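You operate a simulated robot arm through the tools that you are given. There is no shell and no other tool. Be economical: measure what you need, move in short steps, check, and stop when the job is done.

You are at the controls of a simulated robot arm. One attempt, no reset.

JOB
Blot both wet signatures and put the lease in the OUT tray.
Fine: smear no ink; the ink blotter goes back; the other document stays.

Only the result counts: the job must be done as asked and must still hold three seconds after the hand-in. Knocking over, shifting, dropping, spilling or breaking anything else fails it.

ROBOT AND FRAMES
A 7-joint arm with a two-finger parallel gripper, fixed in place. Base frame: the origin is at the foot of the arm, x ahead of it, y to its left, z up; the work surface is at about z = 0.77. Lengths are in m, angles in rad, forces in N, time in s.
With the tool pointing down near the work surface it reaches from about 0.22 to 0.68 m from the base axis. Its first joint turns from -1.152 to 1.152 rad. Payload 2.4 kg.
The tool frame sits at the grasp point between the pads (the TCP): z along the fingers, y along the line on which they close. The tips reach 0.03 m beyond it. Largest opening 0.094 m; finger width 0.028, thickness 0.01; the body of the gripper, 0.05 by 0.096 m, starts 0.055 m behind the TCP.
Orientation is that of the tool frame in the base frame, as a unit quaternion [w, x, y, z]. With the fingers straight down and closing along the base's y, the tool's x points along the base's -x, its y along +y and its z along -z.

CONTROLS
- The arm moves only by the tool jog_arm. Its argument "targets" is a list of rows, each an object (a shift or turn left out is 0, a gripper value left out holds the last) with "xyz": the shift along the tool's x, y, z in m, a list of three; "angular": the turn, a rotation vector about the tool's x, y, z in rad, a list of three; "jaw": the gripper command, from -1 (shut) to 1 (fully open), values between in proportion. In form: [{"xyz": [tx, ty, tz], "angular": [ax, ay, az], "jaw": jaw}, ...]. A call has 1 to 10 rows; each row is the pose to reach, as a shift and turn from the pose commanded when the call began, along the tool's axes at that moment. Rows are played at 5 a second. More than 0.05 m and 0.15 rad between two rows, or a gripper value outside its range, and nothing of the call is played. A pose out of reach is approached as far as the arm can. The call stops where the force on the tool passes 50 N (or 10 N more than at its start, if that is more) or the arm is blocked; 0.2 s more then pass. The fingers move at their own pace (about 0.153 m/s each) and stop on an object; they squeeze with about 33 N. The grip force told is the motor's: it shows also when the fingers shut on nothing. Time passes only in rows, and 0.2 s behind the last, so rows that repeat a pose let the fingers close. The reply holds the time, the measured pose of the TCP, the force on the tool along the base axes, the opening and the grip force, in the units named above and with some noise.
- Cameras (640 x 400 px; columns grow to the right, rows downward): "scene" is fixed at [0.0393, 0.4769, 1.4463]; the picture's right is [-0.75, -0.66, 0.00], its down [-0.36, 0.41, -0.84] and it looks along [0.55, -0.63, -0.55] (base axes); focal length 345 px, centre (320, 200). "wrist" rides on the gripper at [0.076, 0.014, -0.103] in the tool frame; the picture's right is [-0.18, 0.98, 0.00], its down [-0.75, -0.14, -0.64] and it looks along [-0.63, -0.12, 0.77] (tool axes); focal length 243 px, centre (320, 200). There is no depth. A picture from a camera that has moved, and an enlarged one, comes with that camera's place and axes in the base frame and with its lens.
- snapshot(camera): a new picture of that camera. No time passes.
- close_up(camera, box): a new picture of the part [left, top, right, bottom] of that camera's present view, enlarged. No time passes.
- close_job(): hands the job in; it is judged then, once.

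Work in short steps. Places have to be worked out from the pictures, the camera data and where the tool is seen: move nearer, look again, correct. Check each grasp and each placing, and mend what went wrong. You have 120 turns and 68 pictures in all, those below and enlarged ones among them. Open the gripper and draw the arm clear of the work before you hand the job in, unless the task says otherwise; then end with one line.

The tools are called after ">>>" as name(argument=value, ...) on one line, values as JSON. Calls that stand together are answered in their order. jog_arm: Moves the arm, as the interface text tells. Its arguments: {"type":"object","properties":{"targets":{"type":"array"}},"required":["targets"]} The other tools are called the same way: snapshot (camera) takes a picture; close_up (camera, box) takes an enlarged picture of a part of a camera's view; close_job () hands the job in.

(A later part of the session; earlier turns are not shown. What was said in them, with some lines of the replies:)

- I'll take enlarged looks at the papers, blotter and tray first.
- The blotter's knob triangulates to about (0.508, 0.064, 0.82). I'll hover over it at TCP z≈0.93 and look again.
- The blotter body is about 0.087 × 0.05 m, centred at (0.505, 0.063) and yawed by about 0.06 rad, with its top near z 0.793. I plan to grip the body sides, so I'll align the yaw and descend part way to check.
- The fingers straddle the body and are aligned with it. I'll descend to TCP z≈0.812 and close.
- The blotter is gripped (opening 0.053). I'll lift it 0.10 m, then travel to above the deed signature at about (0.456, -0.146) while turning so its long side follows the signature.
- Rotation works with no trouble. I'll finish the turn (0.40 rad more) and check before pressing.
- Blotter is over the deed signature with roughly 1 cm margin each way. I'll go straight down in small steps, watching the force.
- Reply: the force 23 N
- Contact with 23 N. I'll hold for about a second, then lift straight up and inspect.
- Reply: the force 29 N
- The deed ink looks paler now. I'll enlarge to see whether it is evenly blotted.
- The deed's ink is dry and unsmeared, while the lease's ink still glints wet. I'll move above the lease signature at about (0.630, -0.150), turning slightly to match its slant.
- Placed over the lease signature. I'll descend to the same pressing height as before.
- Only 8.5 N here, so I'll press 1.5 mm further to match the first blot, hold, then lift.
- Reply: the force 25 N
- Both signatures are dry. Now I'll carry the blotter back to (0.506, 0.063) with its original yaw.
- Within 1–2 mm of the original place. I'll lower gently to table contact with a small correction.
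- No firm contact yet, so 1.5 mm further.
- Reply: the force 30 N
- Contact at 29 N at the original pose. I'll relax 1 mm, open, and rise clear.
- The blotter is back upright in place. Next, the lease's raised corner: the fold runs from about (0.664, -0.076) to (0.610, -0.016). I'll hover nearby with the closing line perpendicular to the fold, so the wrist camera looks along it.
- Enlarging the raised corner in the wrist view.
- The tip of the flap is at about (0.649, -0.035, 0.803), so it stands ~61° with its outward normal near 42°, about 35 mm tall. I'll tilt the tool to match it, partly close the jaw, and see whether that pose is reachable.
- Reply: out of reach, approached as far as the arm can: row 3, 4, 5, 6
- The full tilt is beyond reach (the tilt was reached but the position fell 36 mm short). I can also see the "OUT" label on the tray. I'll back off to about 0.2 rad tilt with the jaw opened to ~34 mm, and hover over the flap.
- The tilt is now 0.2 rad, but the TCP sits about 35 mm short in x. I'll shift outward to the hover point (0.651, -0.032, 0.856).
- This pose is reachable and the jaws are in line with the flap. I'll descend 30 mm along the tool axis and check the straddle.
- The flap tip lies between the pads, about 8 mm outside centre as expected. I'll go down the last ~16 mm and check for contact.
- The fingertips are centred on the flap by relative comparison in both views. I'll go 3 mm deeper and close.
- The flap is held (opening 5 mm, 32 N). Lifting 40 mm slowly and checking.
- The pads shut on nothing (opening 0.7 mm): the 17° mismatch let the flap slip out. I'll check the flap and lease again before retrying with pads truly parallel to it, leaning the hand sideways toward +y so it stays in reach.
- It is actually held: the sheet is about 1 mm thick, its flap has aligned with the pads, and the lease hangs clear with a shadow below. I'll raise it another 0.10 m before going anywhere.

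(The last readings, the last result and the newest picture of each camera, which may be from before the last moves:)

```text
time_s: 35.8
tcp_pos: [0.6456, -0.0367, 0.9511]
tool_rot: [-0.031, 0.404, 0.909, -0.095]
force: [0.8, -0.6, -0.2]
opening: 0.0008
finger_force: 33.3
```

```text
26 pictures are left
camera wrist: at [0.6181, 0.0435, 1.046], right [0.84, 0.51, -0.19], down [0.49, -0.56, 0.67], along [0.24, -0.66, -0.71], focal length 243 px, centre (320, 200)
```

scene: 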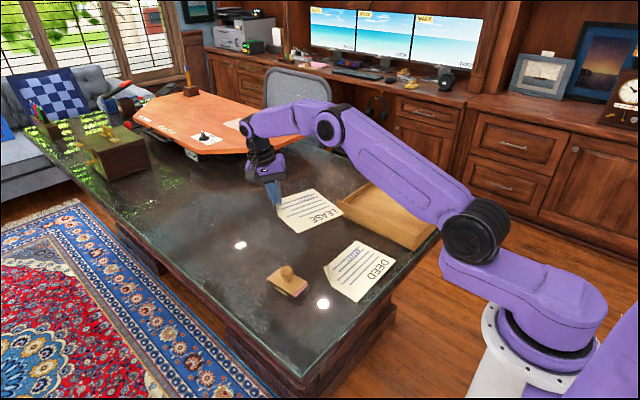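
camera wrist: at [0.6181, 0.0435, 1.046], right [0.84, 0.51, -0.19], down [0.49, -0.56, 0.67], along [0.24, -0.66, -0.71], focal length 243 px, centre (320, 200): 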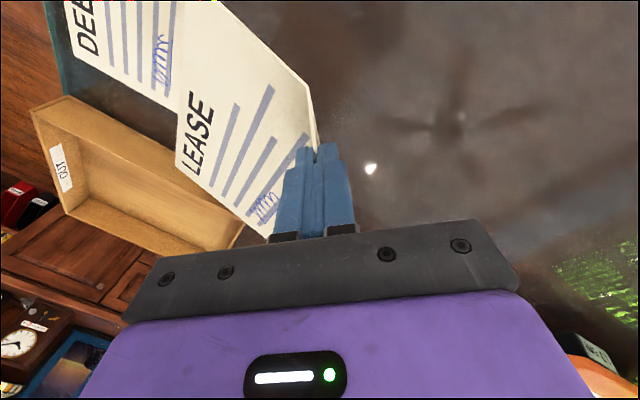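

Held firmly and rigid. The tray spans about x 0.33–0.615, y −0.27 to −0.51. I'll carry the lease toward (0.39, −0.33) while turning it +90° so it fits with margin on all sides.

>>> jog_arm(targets=[{"xyz": [-0.0037, -0.0318, 0.0065], "angular": [-0.0028, -0.0281, -0.139]}, {"xyz": [-0.0074, -0.0637, 0.013], "angular": [-0.0057, -0.0562, -0.278]}, {"xyz": [-0.0111, -0.0955, 0.0195], "angular": [-0.0085, -0.0843, -0.417]}, {"xyz": [-0.0148, -0.1274, 0.026], "angular": [-0.0113, -0.1124, -0.556]}, {"xyz": [-0.0185, -0.1592, 0.0325], "angular": [-0.0142, -0.1405, -0.695]}, {"xyz": [-0.0222, -0.191, 0.039], "angular": [-0.017, -0.1686, -0.834]}, {"xyz": [-0.026, -0.2229, 0.0456], "angular": [-0.0199, -0.1967, -0.973]}, {"xyz": [-0.0297, -0.2547, 0.0521], "angular": [-0.0227, -0.2248, -1.112]}, {"xyz": [-0.0334, -0.2866, 0.0586], "angular": [-0.0256, -0.2529, -1.251]}, {"xyz": [-0.0371, -0.3184, 0.0651], "angular": [-0.0284, -0.281, -1.39]}])

>>> snapshot(camera="scene")

```text
time_s: 38.0
tcp_pos: [0.4295, -0.2826, 0.9514]
tool_rot: [0.04, -0.287, 0.953, -0.093]
force: [-0.6, 0.2, -0.5]
opening: 0.0007
finger_force: 32.8
```

```text
25 pictures are left
```

scene: 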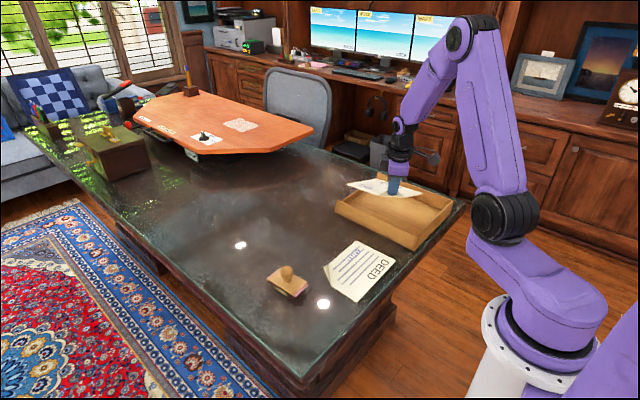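

Good: the lease is over the tray, though tilted downward. I'll finish the turn (0.28 rad), shift to (0.38, −0.343), then tilt about the tool x to level the sheet.

>>> jog_arm(targets=[{"xyz": [0.0248, -0.0075, 0.001], "angular": [-0.002, -0.019, -0.092]}, {"xyz": [0.0496, -0.015, 0.002], "angular": [-0.004, -0.037, -0.183]}, {"xyz": [0.0744, -0.0224, 0.003], "angular": [-0.0064, -0.056, -0.275]}, {"xyz": [0.0744, -0.0224, 0.003], "angular": [-0.0064, -0.056, -0.275]}])

>>> jog_arm(targets=[{"angular": [0.1, 0, 0]}, {"angular": [0.2, 0, 0]}, {"angular": [0.3, 0, 0]}, {"angular": [0.3, 0, 0]}])

>>> close_up(camera="scene", box=[310, 130, 480, 260])

>>> snapshot(camera="wrist")

```text
time_s: 39.0
tcp_pos: [0.3786, -0.3431, 0.9493]
tool_rot: [0.052, -0.416, 0.904, -0.087]
force: [-0.8, 0.0, -0.1]
opening: 0.0007
finger_force: 33.5
```

```text
time_s: 40.0
tcp_pos: [0.38, -0.3437, 0.9503]
tool_rot: [0.113, -0.403, 0.881, -0.221]
force: [-0.4, 0.2, 0.4]
opening: 0.0006
finger_force: 32.7
```

```text
3.08 times, centred on (395, 195) of scene
camera zoom: at [0.0393, 0.4769, 1.4463], right [-0.75, -0.66, 0.0], down [-0.36, 0.41, -0.84], along [0.55, -0.63, -0.55], focal length 1062 px, centre (89, 215)
```

zoom: 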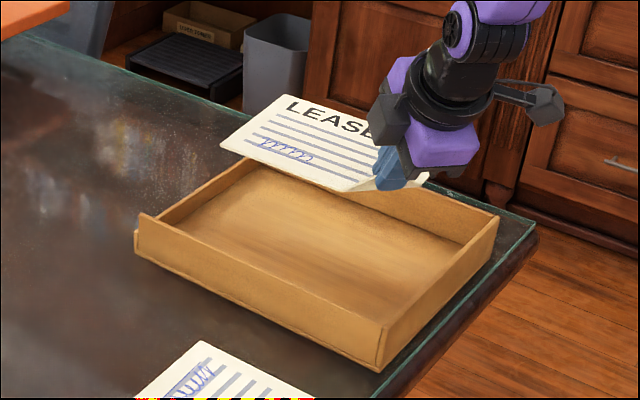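

```text
23 pictures are left
camera wrist: at [0.2814, -0.3632, 1.0316], right [-0.53, 0.71, -0.47], down [0.34, 0.68, 0.65], along [0.78, 0.18, -0.6], focal length 243 px, centre (320, 200)
```

wrist: 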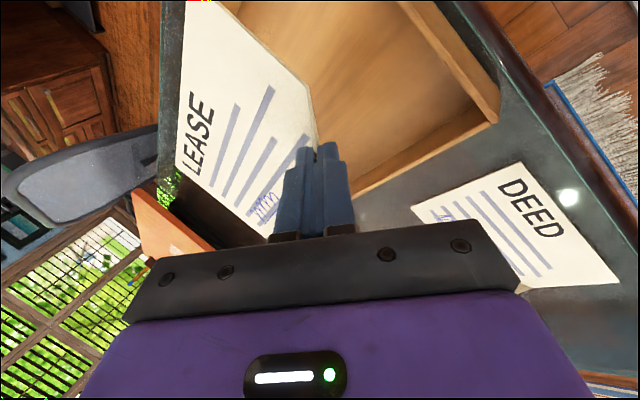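

The sheet looks level at z≈0.915, spanning roughly x 0.375–0.565, y −0.32 to −0.455, which is centred in the tray with ≥4 cm margins. I'll lower it straight down 0.09 m and recheck.

>>> jog_arm(targets=[{"xyz": [0.0004, 0.0096, 0.0175]}, {"xyz": [0.0008, 0.0192, 0.0351]}, {"xyz": [0.0013, 0.0288, 0.0526]}, {"xyz": [0.0017, 0.0384, 0.0702]}, {"xyz": [0.0019, 0.0432, 0.0789]}, {"xyz": [0.0019, 0.0432, 0.0789]}])

>>> close_up(camera="scene", box=[310, 130, 480, 260])

>>> snapshot(camera="wrist")

```text
time_s: 41.4
tcp_pos: [0.3791, -0.3417, 0.8605]
tool_rot: [0.114, -0.403, 0.881, -0.22]
force: [-0.4, -0.2, -0.1]
opening: 0.0006
finger_force: 33.1
```

```text
3.08 times, centred on (395, 195) of scene
camera zoom: at [0.0393, 0.4769, 1.4463], right [-0.75, -0.66, 0.0], down [-0.36, 0.41, -0.84], along [0.55, -0.63, -0.55], focal length 1062 px, centre (89, 215)
```

zoom: 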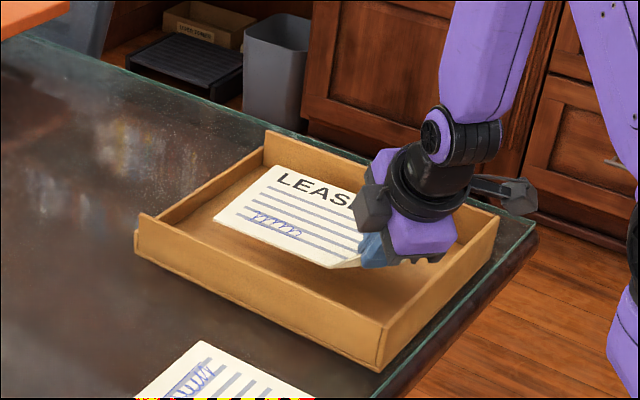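

```text
21 pictures are left
camera wrist: at [0.282, -0.3619, 0.9424], right [-0.53, 0.71, -0.47], down [0.34, 0.68, 0.65], along [0.78, 0.18, -0.6], focal length 243 px, centre (320, 200)
```

wrist: 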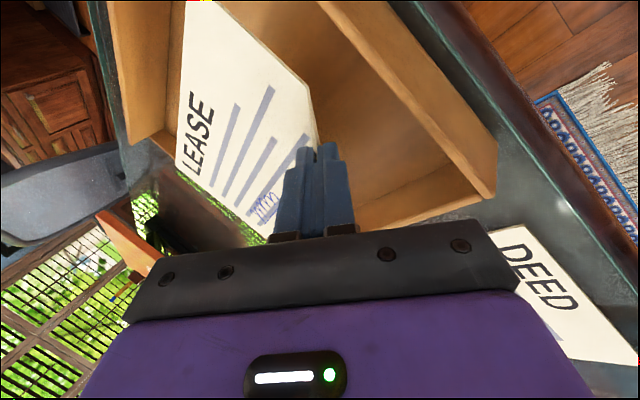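

Lease is inside the tray outline and level. Lowering a further ~38 mm in small steps, stopping on contact.

>>> jog_arm(targets=[{"xyz": [0.0002, 0.0058, 0.0105]}, {"xyz": [0.0005, 0.0106, 0.0193]}, {"xyz": [0.0007, 0.0144, 0.0263]}, {"xyz": [0.0007, 0.0158, 0.0289]}, {"xyz": [0.0007, 0.0158, 0.0289]}])

>>> close_up(camera="scene", box=[350, 160, 450, 240])

```text
time_s: 42.6
tcp_pos: [0.3796, -0.3428, 0.8284]
tool_rot: [0.113, -0.403, 0.881, -0.22]
force: [-0.3, 0.3, 0.3]
opening: 0.0006
finger_force: 33.3
```

```text
5.00 times, centred on (400, 200) of scene
camera zoom: at [0.0393, 0.4769, 1.4463], right [-0.75, -0.66, 0.0], down [-0.36, 0.41, -0.84], along [0.55, -0.63, -0.55], focal length 1726 px, centre (-80, 200)
```

zoom: 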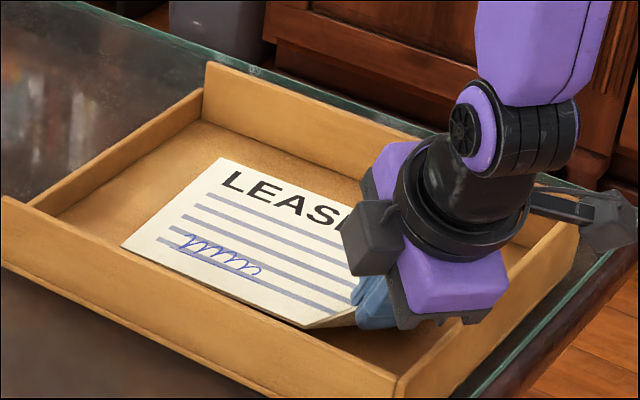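

Still no contact. Lowering in 3 mm steps.

>>> jog_arm(targets=[{"xyz": [0, 0.0014, 0.0026]}, {"xyz": [0.0001, 0.0029, 0.0053]}, {"xyz": [0.0001, 0.0043, 0.0079]}, {"xyz": [0.0001, 0.0043, 0.0079]}])

```text
time_s: 43.6
tcp_pos: [0.3792, -0.3433, 0.8196]
tool_rot: [0.114, -0.404, 0.881, -0.221]
force: [-0.5, -0.4, -0.2]
opening: 0.0006
finger_force: 32.6
```

>>> close_up(camera="scene", box=[360, 170, 460, 250])

>>> snapshot(camera="wrist")

```text
5.00 times, centred on (410, 210) of scene
camera zoom: at [0.0393, 0.4769, 1.4463], right [-0.75, -0.66, 0.0], down [-0.36, 0.41, -0.84], along [0.55, -0.63, -0.55], focal length 1726 px, centre (-130, 150)
```

zoom: 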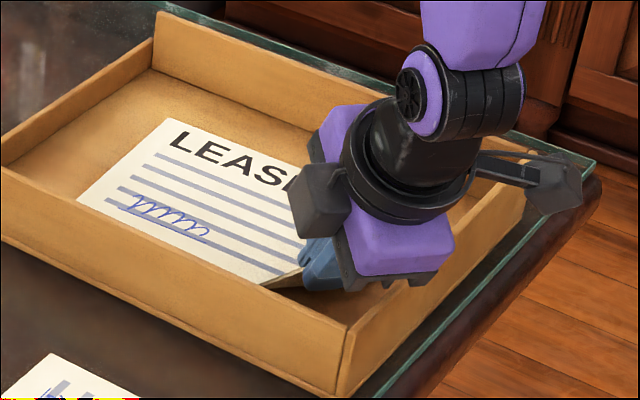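

```text
18 pictures are left
camera wrist: at [0.2817, -0.3629, 0.9006], right [-0.53, 0.71, -0.47], down [0.34, 0.68, 0.65], along [0.78, 0.18, -0.6], focal length 243 px, centre (320, 200)
```

wrist: 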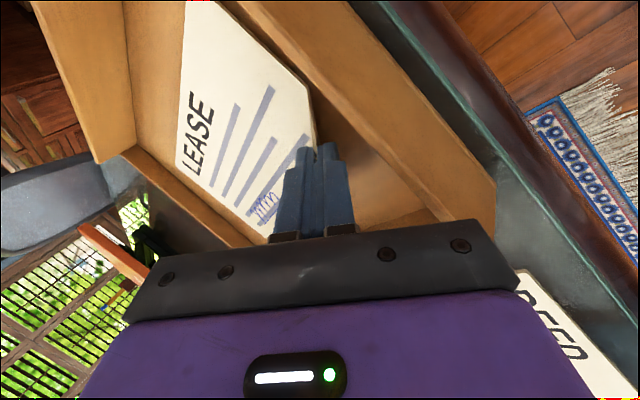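

The sheet is a few mm above the tray floor. Lowering up to 6 mm more with force check.

>>> jog_arm(targets=[{"xyz": [0, 0.001, 0.0018]}, {"xyz": [0.0001, 0.0019, 0.0035]}, {"xyz": [0.0001, 0.0024, 0.0044]}, {"xyz": [0.0001, 0.0024, 0.0044]}])

```text
time_s: 44.6
tcp_pos: [0.3792, -0.3438, 0.8149]
tool_rot: [0.113, -0.404, 0.88, -0.222]
force: [-2.6, 1.9, 12.4]
opening: 0.0004
finger_force: 33.0
```

Contact at 12 N. I'll back up 3 mm, open only slightly so the lower finger doesn't hit the floor, then withdraw along the flap direction.

>>> jog_arm(targets=[{"xyz": [0, -0.0014, -0.0026]}, {"xyz": [0, -0.0014, -0.0026], "jaw": -0.78}, {"xyz": [0, -0.0014, -0.0026], "jaw": -0.74}, {"xyz": [0, -0.0014, -0.0026], "jaw": -0.74}])

>>> close_up(camera="wrist", box=[180, 40, 420, 240])

```text
time_s: 45.6
tcp_pos: [0.3794, -0.3432, 0.8167]
tool_rot: [0.113, -0.403, 0.881, -0.221]
force: [-0.3, -0.2, 0.0]
opening: 0.0123
finger_force: 0.1
```

```text
2.00 times, centred on (300, 140) of wrist
camera zoom: at [0.2814, -0.3629, 0.8984], right [-0.53, 0.71, -0.47], down [0.34, 0.68, 0.65], along [0.78, 0.18, -0.6], focal length 485 px, centre (360, 320)
```

zoom: 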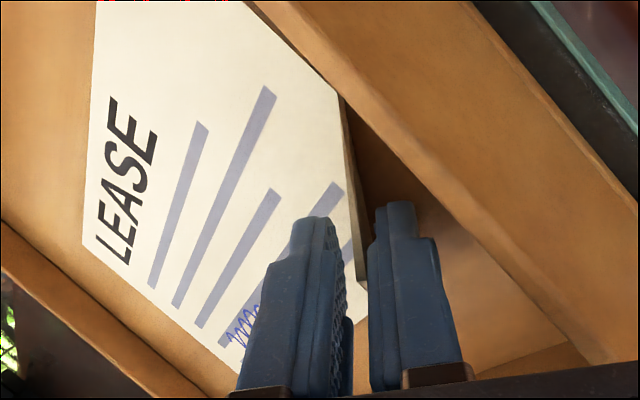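

Released; the lease lies on the tray floor with the flap free between the pads. I'll withdraw along the tool axis.

>>> jog_arm(targets=[{"xyz": [0, 0, -0.01]}, {"xyz": [0, 0, -0.025]}, {"xyz": [0, 0, -0.045]}, {"xyz": [0, 0, -0.07]}, {"xyz": [0, 0, -0.1]}, {"xyz": [0, 0, -0.13]}, {"xyz": [0, 0, -0.13], "jaw": 0}])

>>> snapshot(camera="scene")

>>> snapshot(camera="wrist")

```text
time_s: 47.2
tcp_pos: [0.3298, -0.3028, 0.9338]
tool_rot: [0.112, -0.403, 0.881, -0.22]
force: [0.2, 0.1, 0.5]
opening: 0.0467
finger_force: 0.1
```

```text
16 pictures are left
```

scene: 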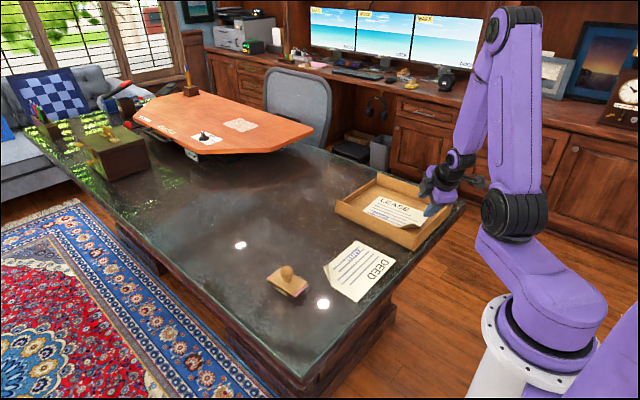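

```text
15 pictures are left
camera wrist: at [0.2322, -0.323, 1.0146], right [-0.53, 0.71, -0.47], down [0.34, 0.68, 0.65], along [0.78, 0.18, -0.6], focal length 243 px, centre (320, 200)
```

wrist: 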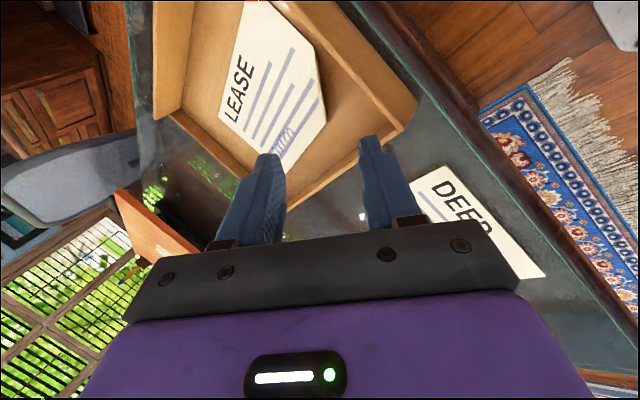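

The lease lies in the OUT tray and the deed and blotter are in place. I'll raise the arm further clear, open fully, and do a last close check.

>>> jog_arm(targets=[{"xyz": [-0.001, -0.019, -0.035], "jaw": 1}, {"xyz": [-0.002, -0.038, -0.07], "jaw": 1}, {"xyz": [-0.002, -0.057, -0.105], "jaw": 1}, {"xyz": [-0.002, -0.057, -0.105], "jaw": 1}])

>>> close_up(camera="scene", box=[250, 160, 470, 310])

```text
time_s: 48.2
tcp_pos: [0.3295, -0.302, 1.05]
tool_rot: [0.113, -0.404, 0.881, -0.221]
force: [0.2, 0.5, 0.3]
opening: 0.0938
finger_force: 0.0
```

```text
2.67 times, centred on (360, 235) of scene
camera zoom: at [0.0393, 0.4769, 1.4463], right [-0.75, -0.66, 0.0], down [-0.36, 0.41, -0.84], along [0.55, -0.63, -0.55], focal length 920 px, centre (213, 107)
```

zoom: 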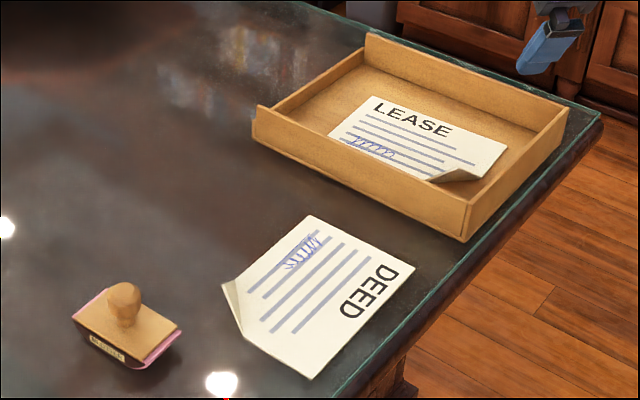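

Lease, deed and blotter are all where they should be, the ink is dry and clean, and the arm is clear, so I'm handing in.

>>> close_job()

```text
The job is handed in.
```

I blotted both signatures without smearing, laid the lease flat in the OUT tray, put the blotter back in its place, and left the deed where it was.
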